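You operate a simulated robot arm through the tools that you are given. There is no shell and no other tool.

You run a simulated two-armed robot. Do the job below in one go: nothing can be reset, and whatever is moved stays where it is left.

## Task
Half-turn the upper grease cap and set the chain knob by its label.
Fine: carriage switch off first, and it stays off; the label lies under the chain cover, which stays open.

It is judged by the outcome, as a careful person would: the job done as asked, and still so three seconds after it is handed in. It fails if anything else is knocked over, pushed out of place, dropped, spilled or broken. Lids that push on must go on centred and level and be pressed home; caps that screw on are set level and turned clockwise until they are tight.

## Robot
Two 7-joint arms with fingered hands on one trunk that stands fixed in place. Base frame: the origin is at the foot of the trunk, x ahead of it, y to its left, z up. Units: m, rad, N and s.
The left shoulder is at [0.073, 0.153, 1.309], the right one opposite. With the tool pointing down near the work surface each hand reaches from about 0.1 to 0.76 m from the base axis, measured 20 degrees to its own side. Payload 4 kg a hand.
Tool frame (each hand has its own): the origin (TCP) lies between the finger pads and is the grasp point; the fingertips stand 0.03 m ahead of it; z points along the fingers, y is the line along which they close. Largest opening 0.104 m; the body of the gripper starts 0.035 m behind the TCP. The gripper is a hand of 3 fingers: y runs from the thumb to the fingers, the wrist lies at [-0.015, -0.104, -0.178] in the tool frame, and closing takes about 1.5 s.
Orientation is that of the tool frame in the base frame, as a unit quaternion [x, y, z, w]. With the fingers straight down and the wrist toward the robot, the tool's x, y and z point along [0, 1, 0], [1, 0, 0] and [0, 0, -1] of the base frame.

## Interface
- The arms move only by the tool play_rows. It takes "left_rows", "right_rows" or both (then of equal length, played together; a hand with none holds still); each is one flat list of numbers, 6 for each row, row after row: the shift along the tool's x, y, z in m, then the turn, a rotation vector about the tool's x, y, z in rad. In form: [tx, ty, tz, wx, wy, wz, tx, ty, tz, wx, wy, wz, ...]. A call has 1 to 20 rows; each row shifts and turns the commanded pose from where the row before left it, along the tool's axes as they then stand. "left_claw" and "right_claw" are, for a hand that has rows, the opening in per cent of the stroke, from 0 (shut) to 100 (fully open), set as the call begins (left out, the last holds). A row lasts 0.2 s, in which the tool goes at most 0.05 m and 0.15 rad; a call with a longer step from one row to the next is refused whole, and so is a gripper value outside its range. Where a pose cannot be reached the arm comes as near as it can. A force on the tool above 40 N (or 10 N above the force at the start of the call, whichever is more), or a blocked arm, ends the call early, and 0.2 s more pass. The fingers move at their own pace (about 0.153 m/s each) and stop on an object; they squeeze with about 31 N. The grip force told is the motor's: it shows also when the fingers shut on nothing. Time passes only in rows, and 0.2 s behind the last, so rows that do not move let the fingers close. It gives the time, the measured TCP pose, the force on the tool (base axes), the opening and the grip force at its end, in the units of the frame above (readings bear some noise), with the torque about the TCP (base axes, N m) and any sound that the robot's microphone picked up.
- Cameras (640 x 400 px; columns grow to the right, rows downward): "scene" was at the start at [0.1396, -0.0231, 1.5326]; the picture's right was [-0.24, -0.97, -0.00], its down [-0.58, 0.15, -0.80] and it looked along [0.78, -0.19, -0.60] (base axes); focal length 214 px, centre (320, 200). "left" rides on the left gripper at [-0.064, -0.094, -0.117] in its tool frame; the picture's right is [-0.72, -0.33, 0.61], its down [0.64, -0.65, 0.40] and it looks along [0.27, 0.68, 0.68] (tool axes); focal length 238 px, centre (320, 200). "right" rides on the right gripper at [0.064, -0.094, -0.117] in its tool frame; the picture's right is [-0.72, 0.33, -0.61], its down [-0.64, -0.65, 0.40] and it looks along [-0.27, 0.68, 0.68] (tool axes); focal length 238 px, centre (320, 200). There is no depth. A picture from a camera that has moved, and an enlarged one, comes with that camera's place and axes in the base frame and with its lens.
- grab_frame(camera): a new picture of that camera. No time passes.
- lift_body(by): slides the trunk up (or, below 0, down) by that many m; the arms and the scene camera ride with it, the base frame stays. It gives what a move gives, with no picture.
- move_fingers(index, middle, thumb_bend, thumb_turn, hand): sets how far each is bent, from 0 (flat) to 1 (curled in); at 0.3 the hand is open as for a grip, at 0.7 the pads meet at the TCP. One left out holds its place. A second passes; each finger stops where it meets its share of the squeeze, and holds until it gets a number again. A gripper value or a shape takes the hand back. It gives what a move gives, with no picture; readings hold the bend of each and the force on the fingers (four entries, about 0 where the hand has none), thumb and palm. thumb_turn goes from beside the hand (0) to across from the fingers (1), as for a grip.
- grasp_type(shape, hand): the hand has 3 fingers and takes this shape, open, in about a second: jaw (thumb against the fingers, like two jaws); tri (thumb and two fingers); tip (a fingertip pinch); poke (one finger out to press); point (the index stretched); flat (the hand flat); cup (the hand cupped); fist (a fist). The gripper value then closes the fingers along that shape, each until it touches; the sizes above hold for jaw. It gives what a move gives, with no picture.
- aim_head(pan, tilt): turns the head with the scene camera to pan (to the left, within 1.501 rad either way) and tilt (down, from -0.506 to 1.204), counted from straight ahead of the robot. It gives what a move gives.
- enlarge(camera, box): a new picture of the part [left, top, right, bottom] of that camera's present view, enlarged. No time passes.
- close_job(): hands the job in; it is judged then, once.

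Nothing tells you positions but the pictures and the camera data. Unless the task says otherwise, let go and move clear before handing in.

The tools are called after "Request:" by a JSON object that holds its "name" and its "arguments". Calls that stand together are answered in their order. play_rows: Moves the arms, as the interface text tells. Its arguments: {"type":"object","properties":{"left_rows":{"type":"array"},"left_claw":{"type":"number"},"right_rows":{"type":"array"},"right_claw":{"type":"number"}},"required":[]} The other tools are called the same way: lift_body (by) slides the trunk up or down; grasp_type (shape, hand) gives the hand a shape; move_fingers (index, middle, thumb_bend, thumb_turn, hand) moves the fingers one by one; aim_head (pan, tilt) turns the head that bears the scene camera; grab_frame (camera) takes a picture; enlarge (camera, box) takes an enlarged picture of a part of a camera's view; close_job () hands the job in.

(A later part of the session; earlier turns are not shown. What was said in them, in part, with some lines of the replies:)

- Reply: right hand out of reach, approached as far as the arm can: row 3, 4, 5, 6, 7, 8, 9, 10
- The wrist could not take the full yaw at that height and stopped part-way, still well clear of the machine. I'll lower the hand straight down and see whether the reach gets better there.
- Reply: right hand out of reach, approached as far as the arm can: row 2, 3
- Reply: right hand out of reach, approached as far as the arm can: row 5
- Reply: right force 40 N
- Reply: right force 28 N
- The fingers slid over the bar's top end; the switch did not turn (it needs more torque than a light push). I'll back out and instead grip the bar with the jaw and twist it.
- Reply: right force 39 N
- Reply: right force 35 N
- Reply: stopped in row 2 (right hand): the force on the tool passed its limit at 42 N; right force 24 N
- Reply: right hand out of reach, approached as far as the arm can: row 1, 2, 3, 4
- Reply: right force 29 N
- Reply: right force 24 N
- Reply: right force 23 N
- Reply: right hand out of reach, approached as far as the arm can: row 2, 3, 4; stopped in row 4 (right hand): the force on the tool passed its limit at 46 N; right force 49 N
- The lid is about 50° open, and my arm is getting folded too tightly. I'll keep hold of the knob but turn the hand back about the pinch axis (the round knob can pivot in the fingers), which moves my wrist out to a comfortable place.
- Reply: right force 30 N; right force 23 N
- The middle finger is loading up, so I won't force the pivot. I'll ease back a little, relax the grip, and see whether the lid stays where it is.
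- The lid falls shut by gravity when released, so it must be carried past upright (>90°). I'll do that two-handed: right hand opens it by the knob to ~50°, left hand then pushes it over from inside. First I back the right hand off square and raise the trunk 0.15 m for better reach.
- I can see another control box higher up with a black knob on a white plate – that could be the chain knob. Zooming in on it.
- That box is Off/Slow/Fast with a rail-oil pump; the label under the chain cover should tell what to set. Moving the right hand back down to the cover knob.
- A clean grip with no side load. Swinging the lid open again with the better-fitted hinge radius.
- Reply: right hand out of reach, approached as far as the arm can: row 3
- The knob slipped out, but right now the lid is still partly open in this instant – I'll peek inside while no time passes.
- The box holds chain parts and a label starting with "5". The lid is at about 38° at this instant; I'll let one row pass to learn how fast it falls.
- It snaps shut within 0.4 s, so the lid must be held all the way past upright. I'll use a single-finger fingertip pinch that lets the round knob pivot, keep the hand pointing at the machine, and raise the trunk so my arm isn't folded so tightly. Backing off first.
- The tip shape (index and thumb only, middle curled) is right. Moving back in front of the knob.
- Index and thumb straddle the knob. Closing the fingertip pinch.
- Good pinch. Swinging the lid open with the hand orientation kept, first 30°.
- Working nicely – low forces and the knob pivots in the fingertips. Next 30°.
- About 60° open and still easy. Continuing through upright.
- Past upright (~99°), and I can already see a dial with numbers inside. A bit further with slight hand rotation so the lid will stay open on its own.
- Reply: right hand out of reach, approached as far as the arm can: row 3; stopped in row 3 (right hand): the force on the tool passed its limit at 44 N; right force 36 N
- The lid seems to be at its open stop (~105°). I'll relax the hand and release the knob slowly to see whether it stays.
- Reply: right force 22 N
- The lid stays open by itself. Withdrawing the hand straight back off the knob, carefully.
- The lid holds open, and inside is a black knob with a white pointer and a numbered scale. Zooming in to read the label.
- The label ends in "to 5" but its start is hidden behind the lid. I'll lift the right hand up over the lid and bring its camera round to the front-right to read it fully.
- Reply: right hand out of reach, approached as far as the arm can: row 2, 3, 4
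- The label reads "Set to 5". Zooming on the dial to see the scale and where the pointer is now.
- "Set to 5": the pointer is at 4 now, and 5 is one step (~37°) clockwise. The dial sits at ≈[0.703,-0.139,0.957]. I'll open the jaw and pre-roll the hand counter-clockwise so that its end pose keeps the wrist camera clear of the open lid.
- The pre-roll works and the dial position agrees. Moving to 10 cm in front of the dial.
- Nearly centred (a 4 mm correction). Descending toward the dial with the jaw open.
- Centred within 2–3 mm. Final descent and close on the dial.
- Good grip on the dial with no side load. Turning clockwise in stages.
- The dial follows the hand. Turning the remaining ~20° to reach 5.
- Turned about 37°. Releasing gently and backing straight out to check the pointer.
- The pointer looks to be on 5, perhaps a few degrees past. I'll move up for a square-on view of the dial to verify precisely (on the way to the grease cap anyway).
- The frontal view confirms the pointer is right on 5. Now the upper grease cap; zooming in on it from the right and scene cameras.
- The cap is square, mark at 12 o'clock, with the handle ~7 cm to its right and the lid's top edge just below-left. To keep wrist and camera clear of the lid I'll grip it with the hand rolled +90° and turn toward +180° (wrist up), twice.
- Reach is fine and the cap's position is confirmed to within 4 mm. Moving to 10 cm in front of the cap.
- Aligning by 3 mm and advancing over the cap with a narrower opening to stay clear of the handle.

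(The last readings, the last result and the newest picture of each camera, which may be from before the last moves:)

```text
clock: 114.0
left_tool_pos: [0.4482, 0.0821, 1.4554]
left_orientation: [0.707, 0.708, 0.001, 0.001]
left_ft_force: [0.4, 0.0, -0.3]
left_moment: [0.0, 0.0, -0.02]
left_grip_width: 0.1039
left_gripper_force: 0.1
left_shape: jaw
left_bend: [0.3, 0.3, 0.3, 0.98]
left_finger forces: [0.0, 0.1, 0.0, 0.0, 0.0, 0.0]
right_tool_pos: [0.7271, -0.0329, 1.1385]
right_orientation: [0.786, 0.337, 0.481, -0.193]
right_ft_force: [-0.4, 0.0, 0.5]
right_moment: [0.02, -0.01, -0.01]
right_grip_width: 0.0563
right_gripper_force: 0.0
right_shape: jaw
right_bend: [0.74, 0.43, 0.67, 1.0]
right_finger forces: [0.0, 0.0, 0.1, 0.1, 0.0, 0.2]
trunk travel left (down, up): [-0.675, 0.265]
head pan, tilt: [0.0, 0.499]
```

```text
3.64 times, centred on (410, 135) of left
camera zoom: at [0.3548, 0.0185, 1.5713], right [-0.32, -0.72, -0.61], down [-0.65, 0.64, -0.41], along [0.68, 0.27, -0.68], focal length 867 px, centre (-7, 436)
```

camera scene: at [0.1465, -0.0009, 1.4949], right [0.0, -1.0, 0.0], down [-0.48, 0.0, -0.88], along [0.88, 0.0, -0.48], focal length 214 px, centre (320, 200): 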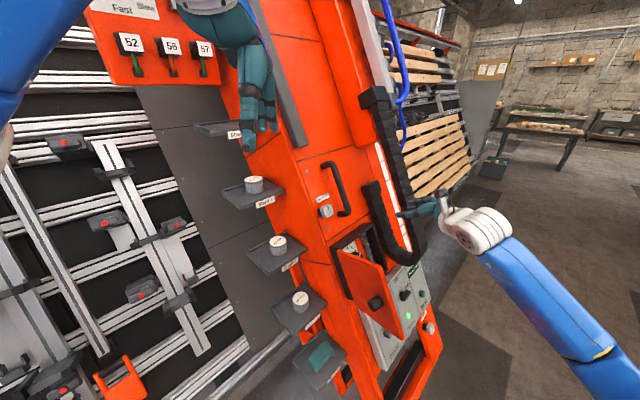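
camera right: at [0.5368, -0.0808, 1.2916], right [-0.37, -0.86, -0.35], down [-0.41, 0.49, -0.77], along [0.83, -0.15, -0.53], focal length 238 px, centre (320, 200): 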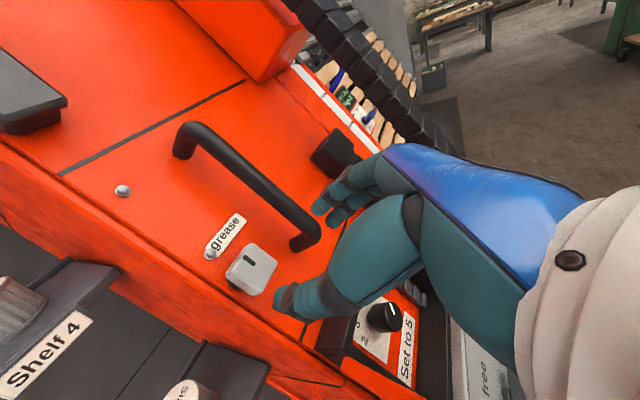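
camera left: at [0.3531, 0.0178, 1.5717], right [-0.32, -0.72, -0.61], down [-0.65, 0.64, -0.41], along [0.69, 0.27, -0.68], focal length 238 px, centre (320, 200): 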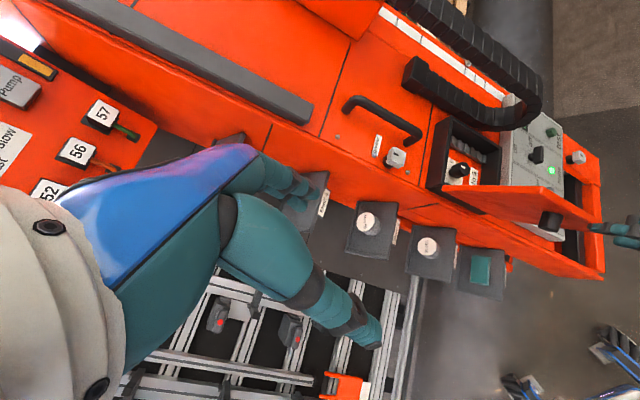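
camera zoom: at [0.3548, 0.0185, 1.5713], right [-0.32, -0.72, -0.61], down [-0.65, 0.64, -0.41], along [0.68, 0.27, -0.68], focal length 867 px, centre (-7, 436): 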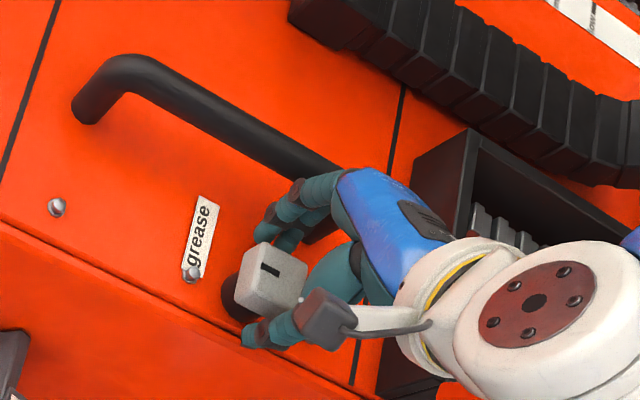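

The cap sits between thumb and fingers. Closing, then turning clockwise.

Request:
{"name": "play_rows", "arguments": {"right_rows": [0, 0, 0, 0, 0, 0, 0, 0, 0, 0, 0, 0, 0, 0, 0, 0, 0, 0, 0, 0, 0, 0, 0, 0, 0, 0, 0, 0, 0, 0], "right_claw": 0}}

Request:
{"name": "play_rows", "arguments": {"right_rows": [0, 0, 0, 0, 0, 0.1, 0, 0, 0, 0, 0, 0.1, 0, 0, 0, 0, 0, 0.1]}}

Request:
{"name": "enlarge", "arguments": {"camera": "right", "box": [200, 150, 380, 330]}}

Request:
{"name": "enlarge", "arguments": {"camera": "left", "box": [360, 80, 460, 190]}}

```text
clock: 115.2
left_tool_pos: [0.449, 0.0822, 1.4556]
left_orientation: [0.706, 0.708, 0.0, 0.001]
left_ft_force: [0.6, 1.2, 0.5]
left_moment: [0.02, 0.0, -0.03]
left_grip_width: 0.1036
left_gripper_force: 0.1
left_shape: jaw
left_bend: [0.3, 0.3, 0.3, 0.98]
left_finger forces: [0.0, 0.1, 0.0, 0.0, 0.0, 0.0]
right_tool_pos: [0.7277, -0.0331, 1.1386]
right_orientation: [0.785, 0.337, 0.482, -0.192]
right_ft_force: [1.0, 2.8, -0.3]
right_moment: [0.03, 0.0, 0.02]
right_grip_width: 0.0321
right_gripper_force: 31.1
right_shape: jaw
right_bend: [0.74, 0.55, 0.73, 1.0]
right_finger forces: [18.0, 9.5, 0.0, 0.0, 28.4, 0.1]
trunk travel left (down, up): [-0.675, 0.265]
head pan, tilt: [0.0, 0.499]
```

```text
clock: 116.0
left_tool_pos: [0.449, 0.0832, 1.4546]
left_orientation: [0.707, 0.707, 0.0, 0.002]
left_ft_force: [1.0, -0.1, 0.0]
left_moment: [0.02, -0.02, 0.02]
left_grip_width: 0.1039
left_gripper_force: 0.0
left_shape: jaw
left_bend: [0.3, 0.3, 0.3, 0.98]
left_finger forces: [0.1, 0.0, 0.0, 0.1, 0.0, 0.1]
right_tool_pos: [0.7284, -0.0326, 1.14]
right_orientation: [0.827, 0.215, 0.448, -0.264]
right_ft_force: [0.0, 4.9, -4.0]
right_moment: [-0.01, 0.0, 0.05]
right_grip_width: 0.0316
right_gripper_force: 31.2
right_shape: jaw
right_bend: [0.74, 0.55, 0.73, 1.0]
right_finger forces: [17.6, 10.2, 0.0, 0.0, 30.6, 0.0]
trunk travel left (down, up): [-0.675, 0.265]
head pan, tilt: [0.0, 0.499]
```

```text
2.22 times, centred on (290, 240) of right
camera zoom: at [0.6311, -0.0259, 1.2697], right [-0.56, -0.72, -0.41], down [-0.46, 0.68, -0.58], along [0.69, -0.13, -0.71], focal length 530 px, centre (387, 111)
```

zoom: 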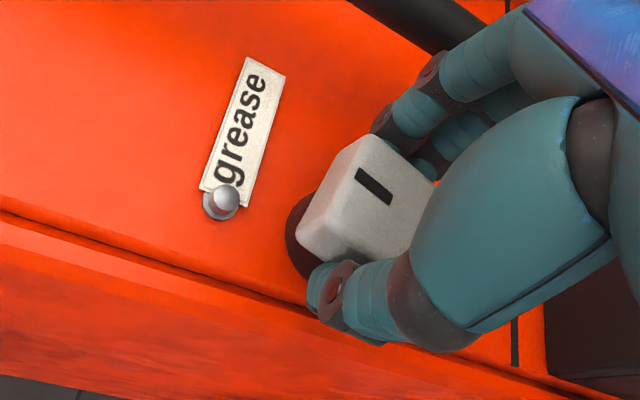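

```text
3.64 times, centred on (410, 135) of left
camera zoom: at [0.3549, 0.0202, 1.5712], right [-0.32, -0.72, -0.61], down [-0.65, 0.64, -0.41], along [0.68, 0.27, -0.68], focal length 867 px, centre (-7, 436)
```

zoom: 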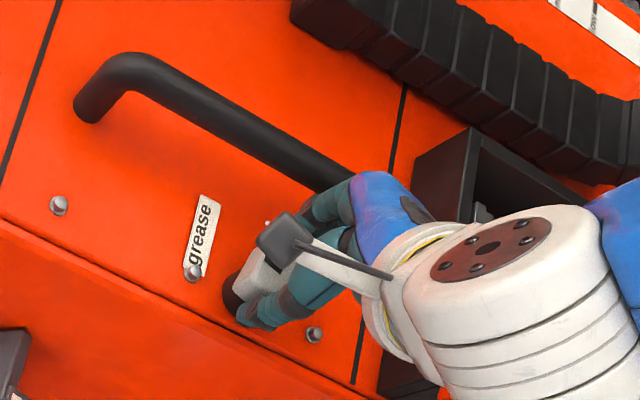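

The cap follows easily clockwise. Continuing this turn to 90°.

Request:
{"name": "play_rows", "arguments": {"right_rows": [0, 0, 0, 0, 0, 0.13, 0, 0, 0, 0, 0, 0.13, 0, 0, 0, 0, 0, 0.13, 0, 0, 0, 0, 0, 0.13, 0, 0, 0, 0, 0, 0.13]}}

Request:
{"name": "enlarge", "arguments": {"camera": "right", "box": [200, 150, 380, 330]}}

Request:
{"name": "enlarge", "arguments": {"camera": "scene", "box": [280, 130, 460, 270]}}

```text
clock: 117.2
left_tool_pos: [0.4468, 0.0836, 1.4551]
left_orientation: [0.707, 0.708, 0.0, 0.001]
left_ft_force: [0.2, 0.5, 0.1]
left_moment: [0.02, 0.04, 0.0]
left_grip_width: 0.1034
left_gripper_force: 0.1
left_shape: jaw
left_bend: [0.3, 0.3, 0.3, 0.98]
left_finger forces: [0.0, 0.1, 0.0, 0.1, 0.0, 0.0]
right_tool_pos: [0.7264, -0.0335, 1.1381]
right_orientation: [0.852, -0.06, 0.341, -0.392]
right_ft_force: [-4.2, 4.4, -4.9]
right_moment: [-0.09, 0.11, 0.07]
right_grip_width: 0.0317
right_gripper_force: 31.3
right_shape: jaw
right_bend: [0.74, 0.55, 0.73, 1.0]
right_finger forces: [17.8, 12.1, 0.0, 0.0, 31.4, 0.0]
trunk travel left (down, up): [-0.675, 0.265]
head pan, tilt: [0.0, 0.499]
```

```text
2.22 times, centred on (290, 240) of right
camera zoom: at [0.6883, -0.0654, 1.2932], right [-0.88, -0.34, -0.33], down [-0.34, 0.94, -0.07], along [0.33, 0.06, -0.94], focal length 530 px, centre (387, 111)
```

zoom: 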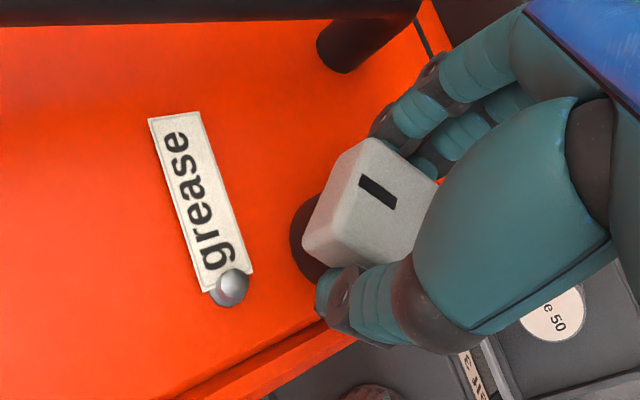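

```text
2.86 times, centred on (370, 200) of scene
camera zoom: at [0.1472, 0.0026, 1.4948], right [0.0, -1.0, 0.0], down [-0.48, 0.0, -0.88], along [0.88, 0.0, -0.48], focal length 613 px, centre (177, 200)
```

zoom: 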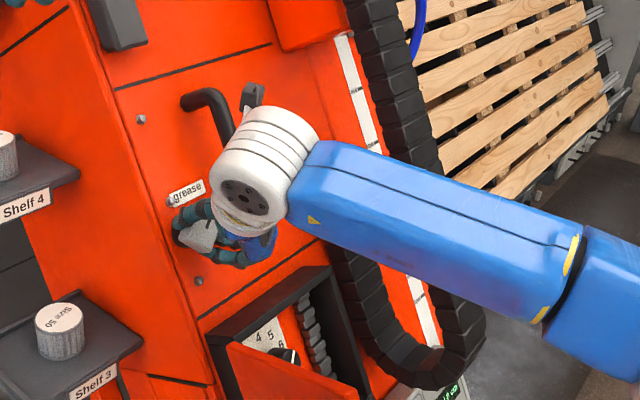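

Request:
{"name": "play_rows", "arguments": {"right_rows": [0, 0, 0, 0, 0, 0.124, 0, 0, 0, 0, 0, 0.124, 0, 0, 0, 0, 0, 0.124, 0, 0, 0, 0, 0, 0.124, 0, 0, 0, 0, 0, 0.124]}}

Request:
{"name": "enlarge", "arguments": {"camera": "right", "box": [200, 150, 380, 330]}}

Request:
{"name": "enlarge", "arguments": {"camera": "scene", "box": [280, 130, 460, 270]}}

```text
clock: 118.4
left_tool_pos: [0.449, 0.0847, 1.4554]
left_orientation: [0.707, 0.708, 0.0, 0.001]
left_ft_force: [-1.0, 0.4, -0.4]
left_moment: [0.01, -0.01, -0.03]
left_grip_width: 0.1038
left_gripper_force: 0.1
left_shape: jaw
left_bend: [0.3, 0.3, 0.3, 0.98]
left_finger forces: [0.0, 0.0, 0.0, 0.0, 0.1, 0.0]
right_tool_pos: [0.7279, -0.0334, 1.1378]
right_orientation: [0.794, -0.317, 0.205, -0.477]
right_ft_force: [-6.9, 5.6, -9.5]
right_moment: [-0.26, 0.3, 0.17]
right_grip_width: 0.0316
right_gripper_force: 30.8
right_shape: jaw
right_bend: [0.74, 0.53, 0.73, 1.0]
right_finger forces: [20.8, 13.8, 0.0, 0.0, 27.2, 0.0]
trunk travel left (down, up): [-0.675, 0.265]
head pan, tilt: [0.0, 0.499]
```

```text
2.22 times, centred on (290, 240) of right
camera zoom: at [0.7301, -0.1191, 1.2768], right [-1.0, 0.01, -0.02], down [0.0, 0.93, 0.38], along [0.02, 0.38, -0.93], focal length 530 px, centre (387, 111)
```

zoom: 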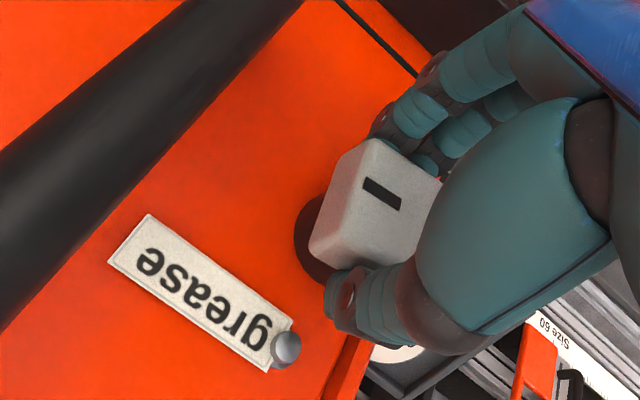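

```text
2.86 times, centred on (370, 200) of scene
camera zoom: at [0.1473, 0.0024, 1.4948], right [0.0, -1.0, 0.0], down [-0.48, 0.0, -0.88], along [0.88, 0.0, -0.48], focal length 613 px, centre (177, 200)
```

zoom: 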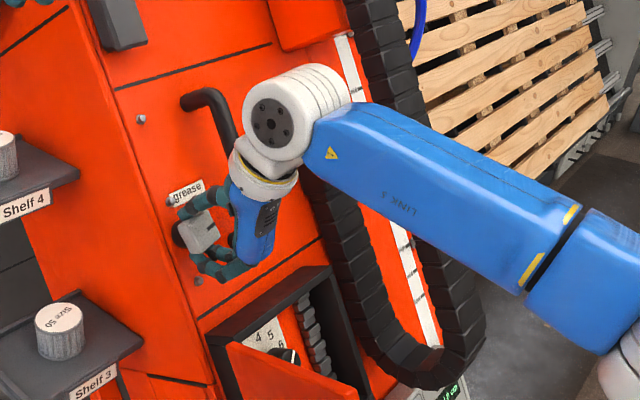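

Cap has turned about 90° already. I'll see whether the wrist can carry on further in the same grip.

Request:
{"name": "play_rows", "arguments": {"right_rows": [0, 0, 0, 0, 0, 0.124, 0, 0, 0, 0, 0, 0.124]}}

Request:
{"name": "enlarge", "arguments": {"camera": "right", "box": [200, 150, 380, 330]}}

Request:
{"name": "enlarge", "arguments": {"camera": "scene", "box": [280, 130, 460, 270]}}

```text
clock: 119.0
left_tool_pos: [0.4488, 0.0833, 1.4554]
left_orientation: [0.707, 0.707, 0.0, 0.0]
left_ft_force: [-0.1, 0.1, -0.6]
left_moment: [0.04, 0.0, 0.0]
left_grip_width: 0.1039
left_gripper_force: 0.1
left_shape: jaw
left_bend: [0.3, 0.3, 0.3, 0.98]
left_finger forces: [0.1, 0.1, 0.0, 0.0, 0.0, 0.0]
right_tool_pos: [0.7276, -0.0334, 1.1382]
right_orientation: [0.749, -0.413, 0.144, -0.498]
right_ft_force: [-7.5, 5.9, -11.6]
right_moment: [-0.3, 0.37, 0.19]
right_grip_width: 0.0315
right_gripper_force: 31.0
right_shape: jaw
right_bend: [0.74, 0.53, 0.73, 1.0]
right_finger forces: [22.2, 14.8, 0.0, 0.1, 25.8, 0.0]
trunk travel left (down, up): [-0.675, 0.265]
head pan, tilt: [0.0, 0.499]
```

```text
2.22 times, centred on (290, 240) of right
camera zoom: at [0.7392, -0.1398, 1.2613], right [-0.98, 0.11, 0.14], down [0.17, 0.85, 0.5], along [-0.06, 0.52, -0.85], focal length 530 px, centre (387, 111)
```

zoom: 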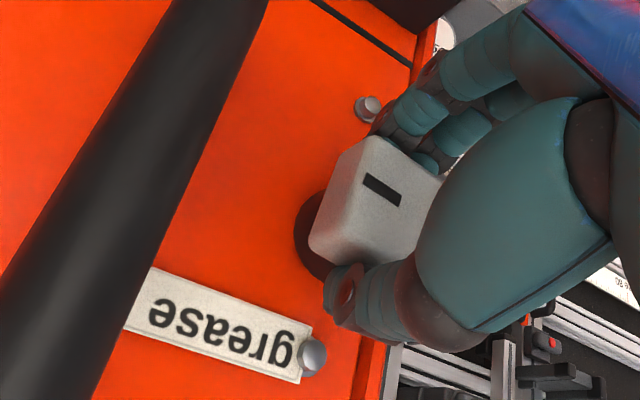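

```text
2.86 times, centred on (370, 200) of scene
camera zoom: at [0.1478, 0.0026, 1.4947], right [0.0, -1.0, 0.0], down [-0.48, 0.0, -0.88], along [0.88, 0.0, -0.48], focal length 613 px, centre (177, 200)
```

zoom: 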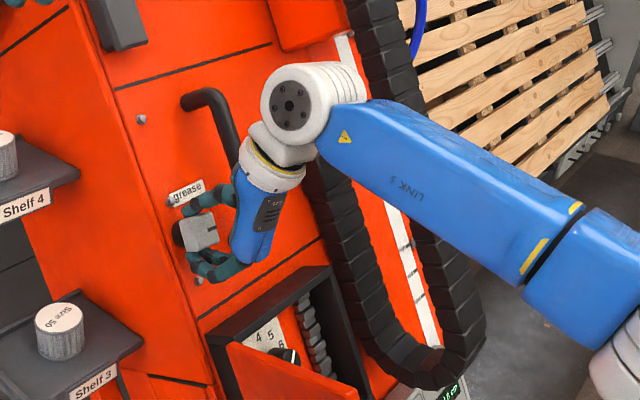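

Still comfortable. Continuing, with a small shift to relieve side force.

Request:
{"name": "play_rows", "arguments": {"right_rows": [-0.002, 0.003, 0, 0, 0, 0.1, 0, 0, 0, 0, 0, 0.124, 0, 0, 0, 0, 0, 0.124, 0, 0, 0, 0, 0, 0.124]}}

Request:
{"name": "enlarge", "arguments": {"camera": "right", "box": [200, 150, 380, 330]}}

Request:
{"name": "enlarge", "arguments": {"camera": "scene", "box": [280, 130, 460, 270]}}

```text
clock: 120.0
left_tool_pos: [0.447, 0.0831, 1.4549]
left_orientation: [0.706, 0.708, -0.001, 0.001]
left_ft_force: [1.4, 0.6, -0.3]
left_moment: [0.05, 0.01, -0.01]
left_grip_width: 0.1038
left_gripper_force: 0.0
left_shape: jaw
left_bend: [0.3, 0.3, 0.3, 0.98]
left_finger forces: [0.0, 0.0, 0.0, 0.0, 0.0, 0.1]
right_tool_pos: [0.7265, -0.0327, 1.1382]
right_orientation: [0.631, -0.575, 0.023, -0.52]
right_ft_force: [-1.8, 5.5, -2.9]
right_moment: [-0.1, 0.2, 0.17]
right_grip_width: 0.0313
right_gripper_force: 31.2
right_shape: jaw
right_bend: [0.74, 0.53, 0.73, 1.0]
right_finger forces: [20.4, 11.9, 0.0, 0.1, 28.8, 0.1]
trunk travel left (down, up): [-0.675, 0.265]
head pan, tilt: [0.0, 0.499]
```

```text
2.22 times, centred on (290, 240) of right
camera zoom: at [0.7408, -0.1727, 1.2191], right [-0.86, 0.22, 0.47], down [0.5, 0.6, 0.62], along [-0.14, 0.77, -0.63], focal length 530 px, centre (387, 111)
```

zoom: 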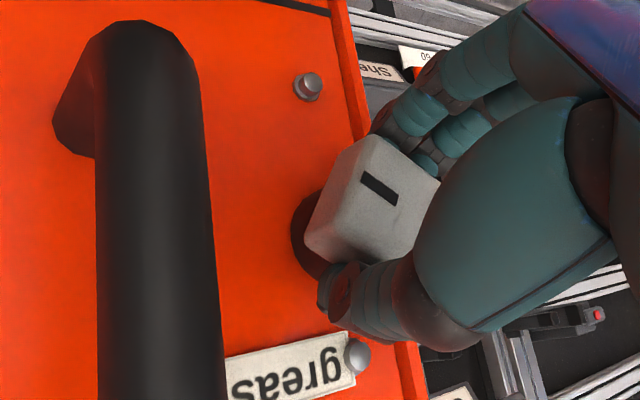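

```text
2.86 times, centred on (370, 200) of scene
camera zoom: at [0.1475, 0.0023, 1.4949], right [0.0, -1.0, 0.0], down [-0.48, 0.0, -0.88], along [0.88, 0.0, -0.48], focal length 613 px, centre (177, 200)
```

zoom: 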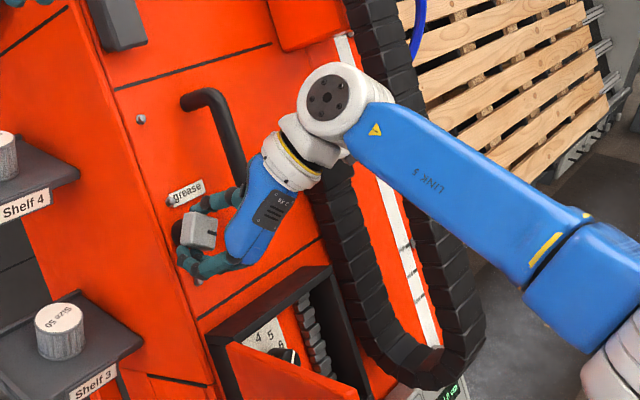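

131° so far with very low forces. Continuing.

Request:
{"name": "play_rows", "arguments": {"right_rows": [0, 0, 0, 0, 0, 0.124, 0, 0, 0, 0, 0, 0.124, 0, 0, 0, 0, 0, 0.124, 0, 0, 0, 0, 0, 0.124]}}

Request:
{"name": "enlarge", "arguments": {"camera": "right", "box": [200, 150, 380, 330]}}

Request:
{"name": "enlarge", "arguments": {"camera": "scene", "box": [280, 130, 460, 270]}}

Request:
{"name": "enlarge", "arguments": {"camera": "left", "box": [340, 70, 480, 190]}}

```text
clock: 121.0
left_tool_pos: [0.4473, 0.0836, 1.4556]
left_orientation: [0.706, 0.708, 0.0, 0.001]
left_ft_force: [0.1, 0.2, 1.2]
left_moment: [0.0, -0.01, 0.03]
left_grip_width: 0.1038
left_gripper_force: 0.1
left_shape: jaw
left_bend: [0.3, 0.3, 0.3, 0.98]
left_finger forces: [0.0, 0.0, 0.1, 0.0, 0.0, 0.0]
right_tool_pos: [0.7262, -0.032, 1.1379]
right_orientation: [-0.471, 0.712, 0.105, 0.51]
right_ft_force: [-2.9, 5.1, 0.2]
right_moment: [0.02, 0.09, 0.2]
right_grip_width: 0.0316
right_gripper_force: 30.7
right_shape: jaw
right_bend: [0.74, 0.53, 0.73, 1.0]
right_finger forces: [20.7, 12.5, 0.0, 0.0, 28.6, 0.0]
trunk travel left (down, up): [-0.675, 0.265]
head pan, tilt: [0.0, 0.499]
```

```text
2.22 times, centred on (290, 240) of right
camera zoom: at [0.7235, -0.1917, 1.1692], right [-0.61, 0.2, 0.77], down [0.79, 0.27, 0.56], along [-0.1, 0.94, -0.32], focal length 530 px, centre (387, 111)
```

zoom: 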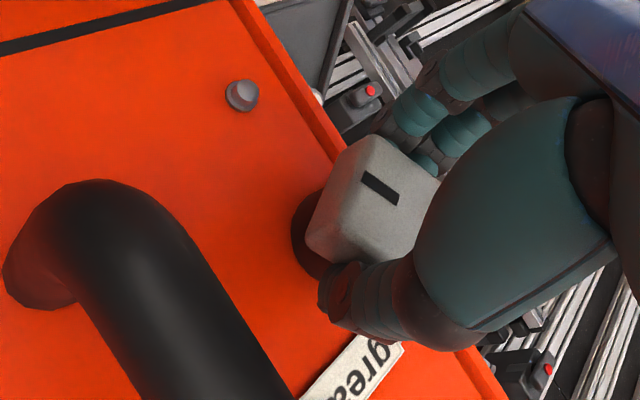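

```text
2.86 times, centred on (370, 200) of scene
camera zoom: at [0.1463, 0.0025, 1.495], right [0.0, -1.0, 0.0], down [-0.48, 0.0, -0.88], along [0.88, 0.0, -0.48], focal length 613 px, centre (177, 200)
```

zoom: 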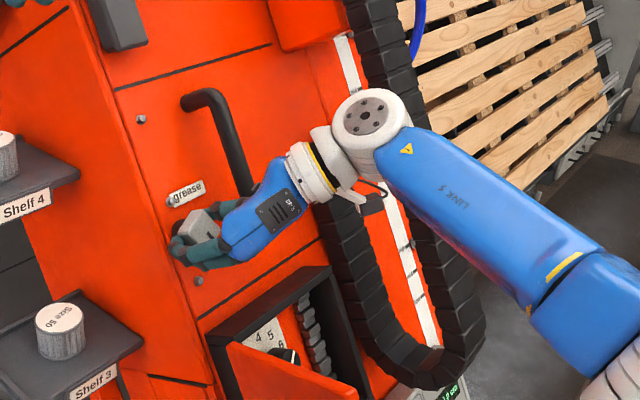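

```text
3.33 times, centred on (410, 130) of left
camera zoom: at [0.3534, 0.0203, 1.5716], right [-0.32, -0.72, -0.61], down [-0.65, 0.64, -0.41], along [0.69, 0.27, -0.68], focal length 794 px, centre (20, 433)
```

zoom: 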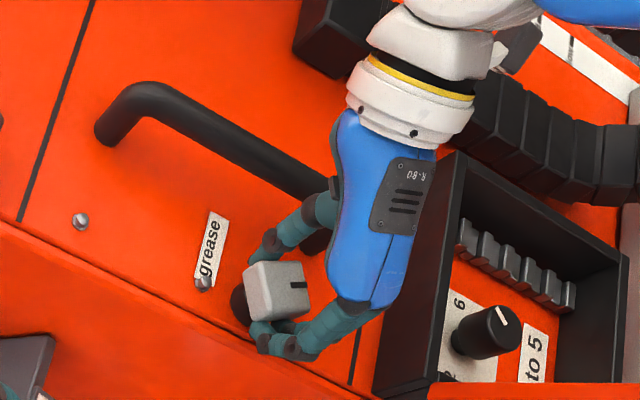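

Nearly there: roughly 155°. Turning the last ~25°.

Request:
{"name": "play_rows", "arguments": {"right_rows": [0, 0, 0, 0, 0, 0.107, 0, 0, 0, 0, 0, 0.107, 0, 0, 0, 0, 0, 0.107, 0, 0, 0, 0, 0, 0.107]}}

Request:
{"name": "enlarge", "arguments": {"camera": "left", "box": [360, 90, 440, 170]}}

Request:
{"name": "enlarge", "arguments": {"camera": "scene", "box": [300, 170, 370, 240]}}

Request:
{"name": "enlarge", "arguments": {"camera": "right", "box": [200, 150, 380, 330]}}

```text
clock: 122.0
left_tool_pos: [0.4471, 0.0842, 1.4544]
left_orientation: [0.706, 0.708, 0.001, 0.002]
left_ft_force: [-0.1, 0.0, 0.2]
left_moment: [0.01, -0.01, 0.0]
left_grip_width: 0.1035
left_gripper_force: 0.0
left_shape: jaw
left_bend: [0.3, 0.3, 0.3, 0.98]
left_finger forces: [0.0, 0.1, 0.0, 0.0, 0.1, 0.1]
right_tool_pos: [0.7247, -0.0311, 1.1371]
right_orientation: [-0.309, 0.797, 0.21, 0.475]
right_ft_force: [-3.0, 6.7, 2.8]
right_moment: [0.11, 0.05, 0.19]
right_grip_width: 0.0313
right_gripper_force: 30.7
right_shape: jaw
right_bend: [0.74, 0.53, 0.73, 1.0]
right_finger forces: [21.4, 12.7, 0.0, 0.0, 28.0, 0.0]
trunk travel left (down, up): [-0.675, 0.265]
head pan, tilt: [0.0, 0.499]
```

```text
5.00 times, centred on (400, 130) of left
camera zoom: at [0.3529, 0.0207, 1.5718], right [-0.32, -0.72, -0.61], down [-0.65, 0.64, -0.41], along [0.69, 0.27, -0.68], focal length 1192 px, centre (-80, 550)
```

zoom: 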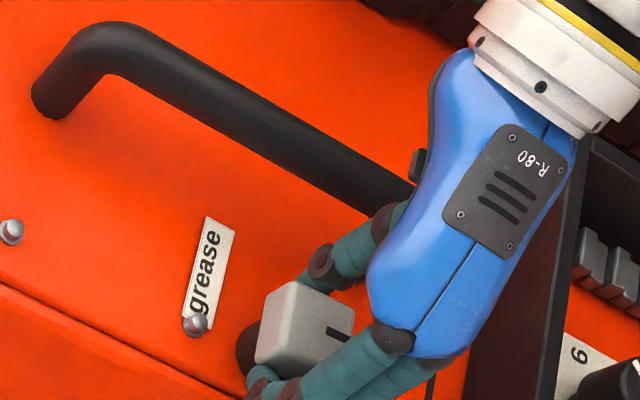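

```text
5.71 times, centred on (335, 205) of scene
camera zoom: at [0.1455, 0.0029, 1.4951], right [0.0, -1.0, 0.0], down [-0.48, 0.0, -0.88], along [0.88, 0.0, -0.48], focal length 1226 px, centre (234, 171)
```

zoom: 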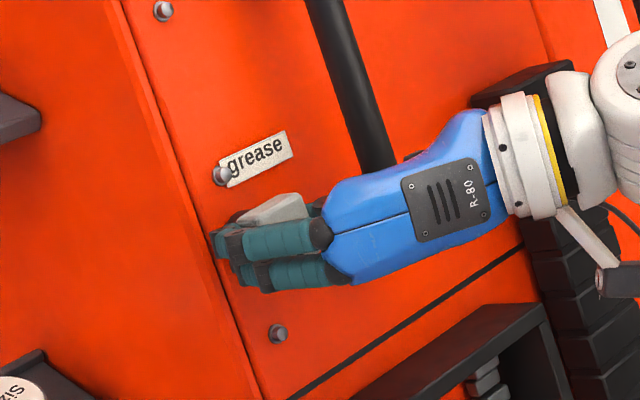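

```text
2.22 times, centred on (290, 240) of right
camera zoom: at [0.6944, -0.1912, 1.1303], right [-0.35, 0.06, 0.93], down [0.93, -0.03, 0.36], along [0.05, 1.0, -0.05], focal length 530 px, centre (387, 111)
```

zoom: 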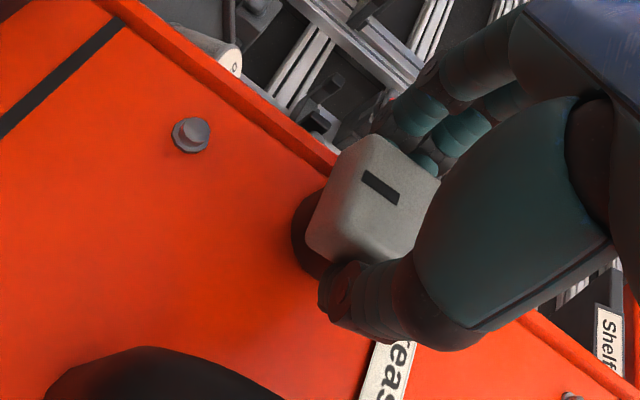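

The mark now faces down. I'll release and back straight out to check the angle.

Request:
{"name": "play_rows", "arguments": {"right_rows": [0, 0, 0, 0, 0, 0, 0, 0, 0, 0, 0, 0, 0, 0, 0, 0, 0, 0], "right_claw": 52}}

Request:
{"name": "play_rows", "arguments": {"right_rows": [0, 0, -0.02, 0, 0, 0, 0, 0, -0.03, 0, 0, 0, 0, 0, -0.04, 0, 0, 0, 0, 0, -0.04, 0, 0, 0]}}

Request:
{"name": "enlarge", "arguments": {"camera": "left", "box": [360, 90, 440, 170]}}

Request:
{"name": "enlarge", "arguments": {"camera": "scene", "box": [300, 170, 370, 240]}}

Request:
{"name": "grab_frame", "arguments": {"camera": "right"}}

```text
clock: 122.8
left_tool_pos: [0.4486, 0.0808, 1.4559]
left_orientation: [0.706, 0.709, 0.001, 0.0]
left_ft_force: [-1.0, 0.0, -0.2]
left_moment: [0.0, 0.0, -0.02]
left_grip_width: 0.1036
left_gripper_force: 0.0
left_shape: jaw
left_bend: [0.3, 0.3, 0.3, 0.98]
left_finger forces: [0.0, 0.0, 0.0, 0.0, 0.1, 0.0]
right_tool_pos: [0.7259, -0.035, 1.1365]
right_orientation: [-0.308, 0.796, 0.209, 0.477]
right_ft_force: [-0.7, 0.0, -0.1]
right_moment: [0.02, 0.01, -0.01]
right_grip_width: 0.0537
right_gripper_force: 0.1
right_shape: jaw
right_bend: [0.74, 0.44, 0.69, 1.0]
right_finger forces: [0.0, 0.1, 0.0, 0.0, 0.0, 0.0]
trunk travel left (down, up): [-0.675, 0.265]
head pan, tilt: [0.0, 0.499]
```

```text
clock: 123.8
left_tool_pos: [0.4453, 0.078, 1.455]
left_orientation: [0.707, 0.707, 0.001, 0.0]
left_ft_force: [-0.4, 0.5, 0.5]
left_moment: [0.01, -0.01, 0.02]
left_grip_width: 0.1037
left_gripper_force: 0.1
left_shape: jaw
left_bend: [0.3, 0.3, 0.3, 0.98]
left_finger forces: [0.0, 0.0, 0.0, 0.1, 0.0, 0.0]
right_tool_pos: [0.6412, -0.1189, 1.1976]
right_orientation: [-0.308, 0.796, 0.211, 0.476]
right_ft_force: [0.2, 0.3, -0.2]
right_moment: [-0.06, -0.03, 0.01]
right_grip_width: 0.0536
right_gripper_force: 0.0
right_shape: jaw
right_bend: [0.74, 0.44, 0.69, 1.0]
right_finger forces: [0.0, 0.1, 0.0, 0.0, 0.0, 0.1]
trunk travel left (down, up): [-0.675, 0.265]
head pan, tilt: [0.0, 0.499]
```

```text
5.00 times, centred on (400, 130) of left
camera zoom: at [0.3519, 0.0148, 1.572], right [-0.32, -0.72, -0.62], down [-0.65, 0.64, -0.41], along [0.69, 0.27, -0.68], focal length 1192 px, centre (-80, 550)
```

zoom: 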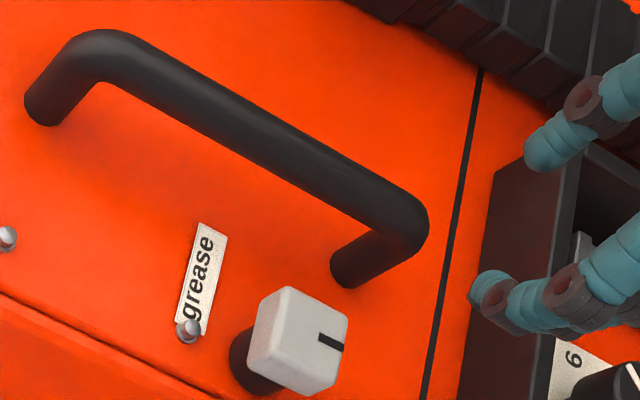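

```text
5.71 times, centred on (335, 205) of scene
camera zoom: at [0.1448, -0.0028, 1.4951], right [0.0, -1.0, 0.0], down [-0.48, 0.0, -0.88], along [0.88, 0.0, -0.48], focal length 1226 px, centre (234, 171)
```

zoom: 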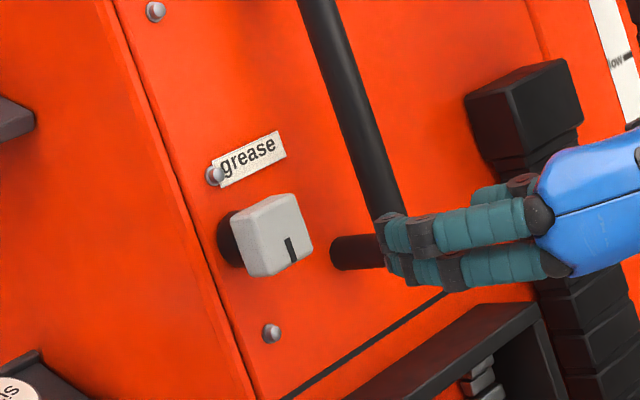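

```text
taken
camera right: at [0.6116, -0.2781, 1.1896], right [-0.36, 0.06, 0.93], down [0.93, -0.03, 0.36], along [0.05, 1.0, -0.04], focal length 238 px, centre (320, 200)
```

right: 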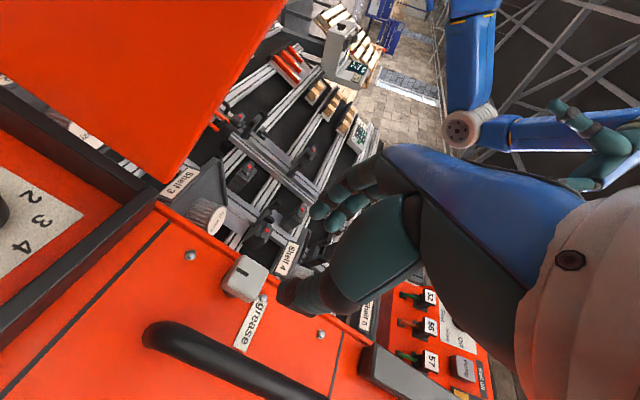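

The mark is exactly at 6 o'clock: a half-turn clockwise. Now withdrawing the hand well clear and checking everything.

Request:
{"name": "play_rows", "arguments": {"right_rows": [0, 0, -0.04, 0, 0, 0, 0, 0, -0.04, 0, 0, 0, 0, -0.03, -0.03, 0, 0, 0, 0, -0.04, -0.01, 0, 0, 0, 0, -0.04, 0, 0, 0, 0]}}

Request:
{"name": "grab_frame", "arguments": {"camera": "scene"}}

Request:
{"name": "enlarge", "arguments": {"camera": "scene", "box": [300, 180, 460, 360]}}

Request:
{"name": "enlarge", "arguments": {"camera": "left", "box": [370, 80, 600, 260]}}

```text
clock: 125.0
left_tool_pos: [0.4503, 0.0811, 1.4556]
left_orientation: [0.707, 0.708, 0.001, 0.0]
left_ft_force: [0.3, 0.5, 0.4]
left_moment: [-0.04, 0.02, -0.01]
left_grip_width: 0.1037
left_gripper_force: 0.1
left_shape: jaw
left_bend: [0.3, 0.3, 0.3, 0.98]
left_finger forces: [0.1, 0.0, 0.1, 0.0, 0.1, 0.1]
right_tool_pos: [0.6436, -0.2678, 1.2445]
right_orientation: [-0.309, 0.796, 0.21, 0.476]
right_ft_force: [-0.2, -0.7, 0.0]
right_moment: [-0.04, -0.02, -0.03]
right_grip_width: 0.0539
right_gripper_force: 0.0
right_shape: jaw
right_bend: [0.74, 0.44, 0.69, 1.0]
right_finger forces: [0.0, 0.1, 0.0, 0.0, 0.0, 0.0]
trunk travel left (down, up): [-0.675, 0.265]
head pan, tilt: [0.0, 0.499]
```

```text
taken
camera scene: at [0.1488, -0.0008, 1.4947], right [0.0, -1.0, 0.0], down [-0.48, 0.0, -0.88], along [0.88, 0.0, -0.48], focal length 214 px, centre (320, 200)
```

scene: 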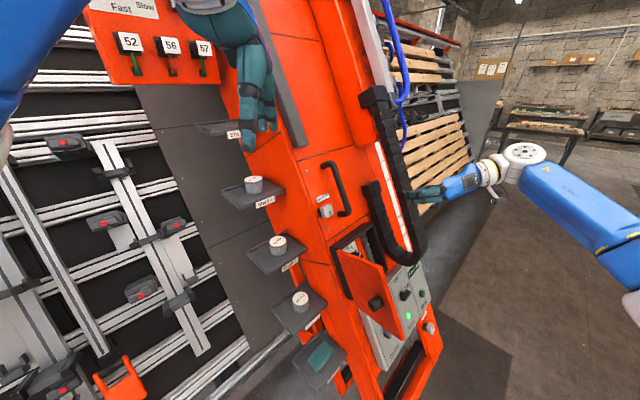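

```text
2.22 times, centred on (380, 270) of scene
camera zoom: at [0.1488, -0.0008, 1.4947], right [0.0, -1.0, 0.0], down [-0.48, 0.0, -0.88], along [0.88, 0.0, -0.48], focal length 477 px, centre (187, 44)
```

zoom: 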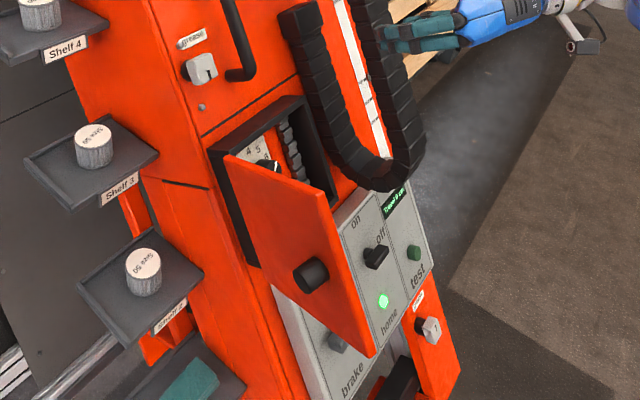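

```text
2.22 times, centred on (485, 170) of left
camera zoom: at [0.3562, 0.0172, 1.571], right [-0.32, -0.72, -0.61], down [-0.65, 0.64, -0.4], along [0.68, 0.27, -0.68], focal length 530 px, centre (-47, 267)
```

zoom: 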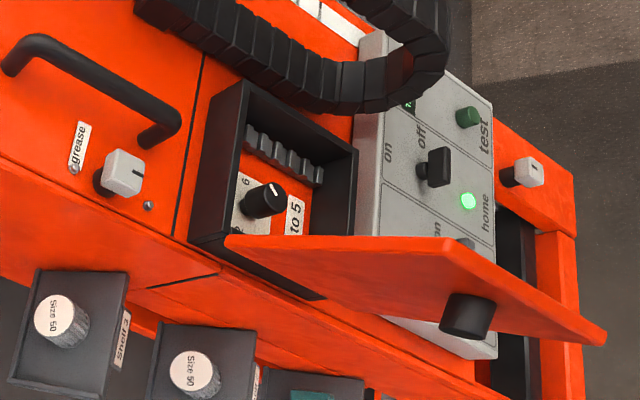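

Everything looks in place. For certainty I'll take a close look at the switch and the panel once more, and at the dial and cap.

Request:
{"name": "enlarge", "arguments": {"camera": "scene", "box": [375, 270, 435, 340]}}

Request:
{"name": "enlarge", "arguments": {"camera": "left", "box": [530, 120, 600, 190]}}

Request:
{"name": "enlarge", "arguments": {"camera": "left", "box": [380, 120, 500, 200]}}

```text
5.71 times, centred on (405, 305) of scene
camera zoom: at [0.1488, -0.0008, 1.4947], right [0.0, -1.0, 0.0], down [-0.48, 0.0, -0.88], along [0.88, 0.0, -0.48], focal length 1226 px, centre (-166, -400)
```

zoom: 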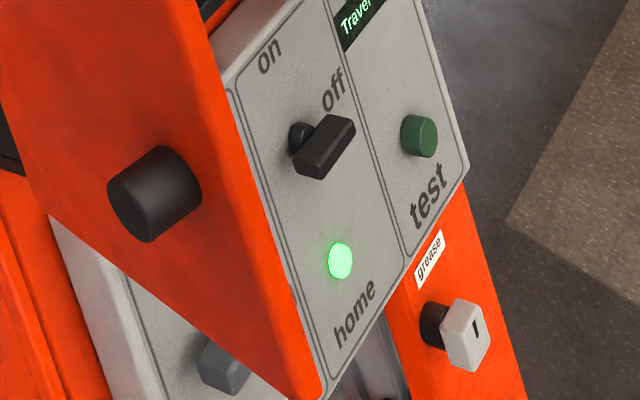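

```text
5.71 times, centred on (565, 155) of left
camera zoom: at [0.3562, 0.0172, 1.571], right [-0.32, -0.72, -0.61], down [-0.65, 0.64, -0.4], along [0.68, 0.27, -0.68], focal length 1362 px, centre (-1080, 457)
```

zoom: 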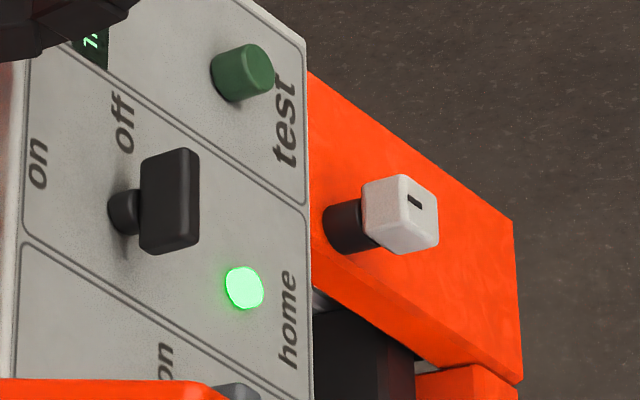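

```text
5.00 times, centred on (440, 160) of left
camera zoom: at [0.3562, 0.0172, 1.571], right [-0.32, -0.72, -0.61], down [-0.65, 0.64, -0.4], along [0.68, 0.27, -0.68], focal length 1192 px, centre (-280, 400)
```

zoom: 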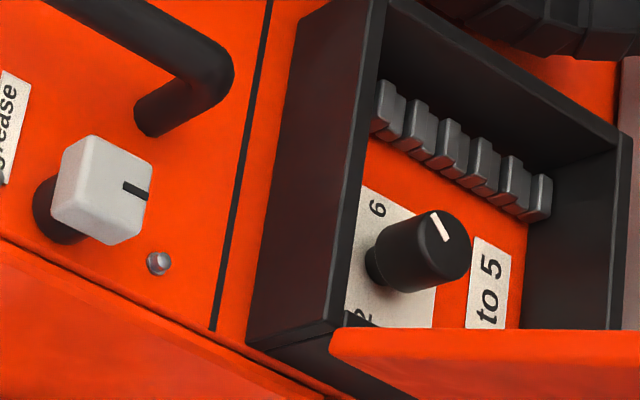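

All states look right. I'd like one square-on look at the switch to be sure it's fully over, so I'll lower the right hand well out in front of the panel for its camera.

Request:
{"name": "play_rows", "arguments": {"right_rows": [0.038, 0, 0, 0, 0, 0, 0.038, 0, 0, 0, 0, 0, 0.038, 0, 0, 0, 0, 0, 0.038, 0, 0, 0, 0, 0, 0.038, 0, 0, 0, 0, 0, 0.038, 0, 0, 0, 0, 0, 0.038, 0, 0, 0, 0, 0, 0.038, 0, 0, 0, 0, 0, 0.038, 0, 0, 0, 0, 0]}}

Request:
{"name": "grab_frame", "arguments": {"camera": "right"}}

Request:
{"name": "grab_frame", "arguments": {"camera": "scene"}}

```text
clock: 127.0
left_tool_pos: [0.4487, 0.0793, 1.4546]
left_orientation: [0.706, 0.708, 0.001, 0.0]
left_ft_force: [0.2, 0.4, 0.5]
left_moment: [0.02, 0.03, 0.02]
left_grip_width: 0.1038
left_gripper_force: 0.1
left_shape: jaw
left_bend: [0.3, 0.3, 0.3, 0.98]
left_finger forces: [0.1, 0.0, 0.0, 0.0, 0.1, 0.0]
right_tool_pos: [0.5225, -0.3712, 0.9433]
right_orientation: [-0.309, 0.796, 0.211, 0.476]
right_ft_force: [0.3, 0.7, -0.4]
right_moment: [0.04, 0.01, 0.03]
right_grip_width: 0.0537
right_gripper_force: 0.1
right_shape: jaw
right_bend: [0.74, 0.44, 0.69, 1.0]
right_finger forces: [0.1, 0.0, 0.0, 0.0, 0.0, 0.0]
trunk travel left (down, up): [-0.675, 0.265]
head pan, tilt: [0.0, 0.499]
```

```text
taken
camera right: at [0.4922, -0.5308, 0.9359], right [-0.35, 0.06, 0.93], down [0.93, -0.03, 0.36], along [0.05, 1.0, -0.04], focal length 238 px, centre (320, 200)
```

right: 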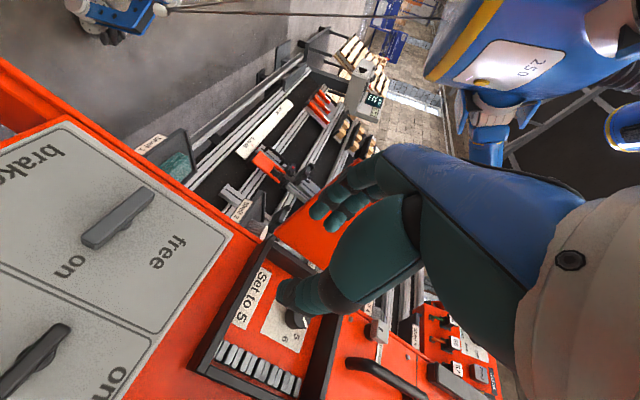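

```text
taken
camera scene: at [0.1464, -0.003, 1.495], right [0.0, -1.0, 0.0], down [-0.48, 0.0, -0.88], along [0.88, 0.0, -0.48], focal length 214 px, centre (320, 200)
```

scene: 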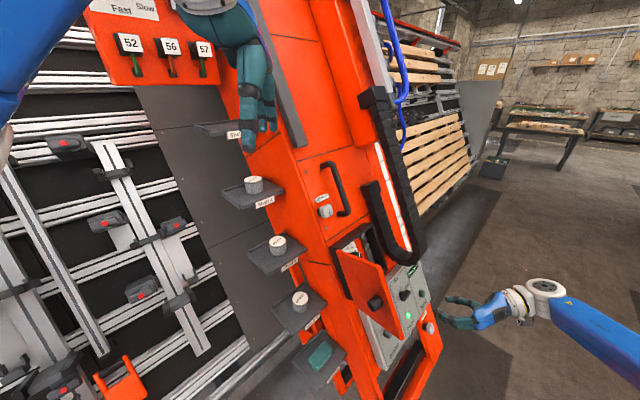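

Request:
{"name": "enlarge", "arguments": {"camera": "right", "box": [0, 160, 220, 400]}}

Request:
{"name": "play_rows", "arguments": {"right_rows": [0.02, -0.03, 0, 0, 0, 0, 0.01, -0.03, 0, 0, 0, 0]}}

Request:
{"name": "enlarge", "arguments": {"camera": "right", "box": [0, 160, 220, 400]}}

```text
1.67 times, centred on (110, 280) of right
camera zoom: at [0.4922, -0.5308, 0.9359], right [-0.35, 0.06, 0.93], down [0.93, -0.03, 0.36], along [0.05, 1.0, -0.04], focal length 397 px, centre (670, 67)
```

zoom: 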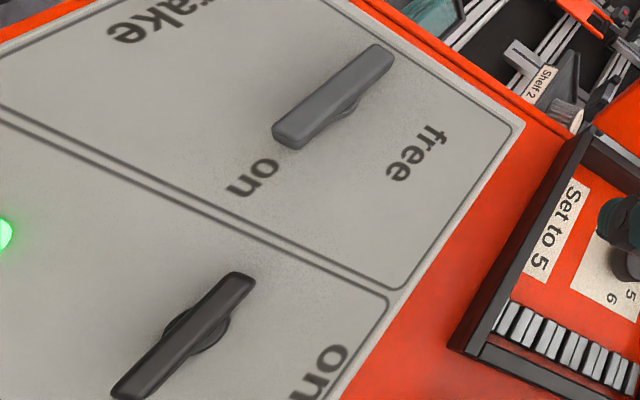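

```text
clock: 127.6
left_tool_pos: [0.4514, 0.0797, 1.4538]
left_orientation: [0.706, 0.708, 0.0, -0.002]
left_ft_force: [-0.3, 0.1, 0.1]
left_moment: [-0.01, 0.05, -0.01]
left_grip_width: 0.1037
left_gripper_force: 0.1
left_shape: jaw
left_bend: [0.3, 0.3, 0.3, 0.98]
left_finger forces: [0.0, 0.0, 0.0, 0.0, 0.0, 0.0]
right_tool_pos: [0.5574, -0.4254, 0.9145]
right_orientation: [-0.308, 0.797, 0.211, 0.475]
right_ft_force: [0.2, -0.4, 0.3]
right_moment: [0.02, 0.02, 0.01]
right_grip_width: 0.054
right_gripper_force: 0.0
right_shape: jaw
right_bend: [0.74, 0.44, 0.69, 1.0]
right_finger forces: [0.0, 0.1, 0.0, 0.0, 0.0, 0.0]
trunk travel left (down, up): [-0.675, 0.265]
head pan, tilt: [0.0, 0.499]
```

```text
1.67 times, centred on (110, 280) of right
camera zoom: at [0.5274, -0.5852, 0.9064], right [-0.35, 0.06, 0.93], down [0.93, -0.03, 0.35], along [0.05, 1.0, -0.04], focal length 397 px, centre (670, 67)
```

zoom: 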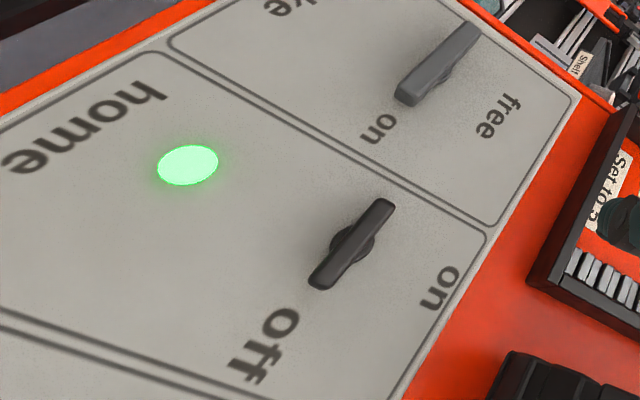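

The square-on view shows the switch bar exactly horizontal on "off". I'll move the right hand a bit further clear and do a last check before handing in.

Request:
{"name": "play_rows", "arguments": {"right_rows": [0, 0, -0.03, 0, 0, 0, 0, 0, -0.03, 0, 0, 0, 0, 0, -0.03, 0, 0, 0, 0, 0, 0, 0, 0, 0, 0, 0, 0, 0, 0, 0]}}

Request:
{"name": "grab_frame", "arguments": {"camera": "scene"}}

Request:
{"name": "enlarge", "arguments": {"camera": "scene", "box": [290, 170, 460, 360]}}

Request:
{"name": "grab_frame", "arguments": {"camera": "left"}}

```text
clock: 128.8
left_tool_pos: [0.4481, 0.0795, 1.4544]
left_orientation: [0.707, 0.708, 0.001, 0.001]
left_ft_force: [0.9, -0.6, -0.5]
left_moment: [0.01, -0.01, 0.0]
left_grip_width: 0.1039
left_gripper_force: 0.1
left_shape: jaw
left_bend: [0.3, 0.3, 0.3, 0.98]
left_finger forces: [0.0, 0.1, 0.0, 0.0, 0.1, 0.0]
right_tool_pos: [0.4975, -0.4809, 0.9554]
right_orientation: [-0.308, 0.796, 0.211, 0.476]
right_ft_force: [-0.4, -1.0, -0.1]
right_moment: [-0.02, 0.03, 0.01]
right_grip_width: 0.0537
right_gripper_force: 0.0
right_shape: jaw
right_bend: [0.74, 0.44, 0.69, 1.0]
right_finger forces: [0.0, 0.1, 0.0, 0.0, 0.0, 0.0]
trunk travel left (down, up): [-0.675, 0.265]
head pan, tilt: [0.0, 0.499]
```

```text
taken
camera scene: at [0.1467, -0.0017, 1.4949], right [0.0, -1.0, 0.0], down [-0.48, 0.0, -0.88], along [0.88, 0.0, -0.48], focal length 214 px, centre (320, 200)
```

scene: 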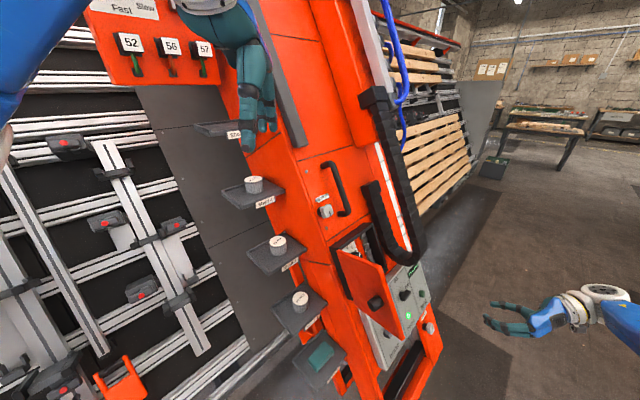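

```text
2.11 times, centred on (375, 265) of scene
camera zoom: at [0.1467, -0.0017, 1.4949], right [0.0, -1.0, 0.0], down [-0.48, 0.0, -0.88], along [0.88, 0.0, -0.48], focal length 452 px, centre (204, 63)
```

zoom: 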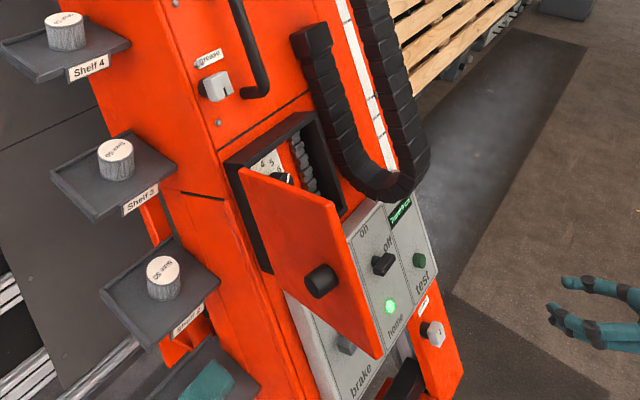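

```text
taken
camera left: at [0.3549, 0.0168, 1.5712], right [-0.32, -0.72, -0.61], down [-0.65, 0.64, -0.4], along [0.68, 0.27, -0.68], focal length 238 px, centre (320, 200)
```

left: 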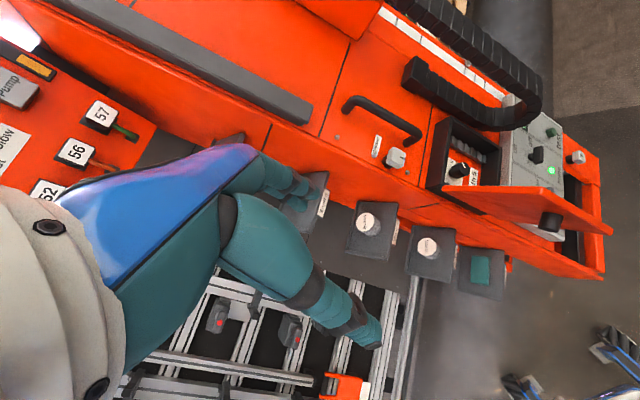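

The carriage switch is off, the chain cover stands open by itself, the chain knob points to 5 as its label says, and the upper grease cap has been half-turned. Both hands are clear and the shelves and everything else are as I found them, so I'm handing the job in.

Request:
{"name": "close_job", "arguments": {}}

```text
The job is handed in.
```

The job is handed in, with everything set as you asked. I checked each item on camera just before handing in:

- **Carriage switch:** turned off first and left off. It turned counter-clockwise. Clockwise was its stop, and I had pushed against that with up to about 42 N before finding the right direction; I saw no damage.
- **Chain cover:** open and staying open on its own. It fell shut twice while I was working out how to hold it, because it only stays up once it is past upright.
- **Chain knob:** the label under the cover reads "Set to 5". I turned the knob one step clockwise, from 4 to 5, and a square-on view shows the pointer on 5.
- **Upper grease cap:** given a half-turn clockwise, so its mark moved from the top to the bottom.

Both hands are clear of the machine, and I saw nothing else moved or knocked over.
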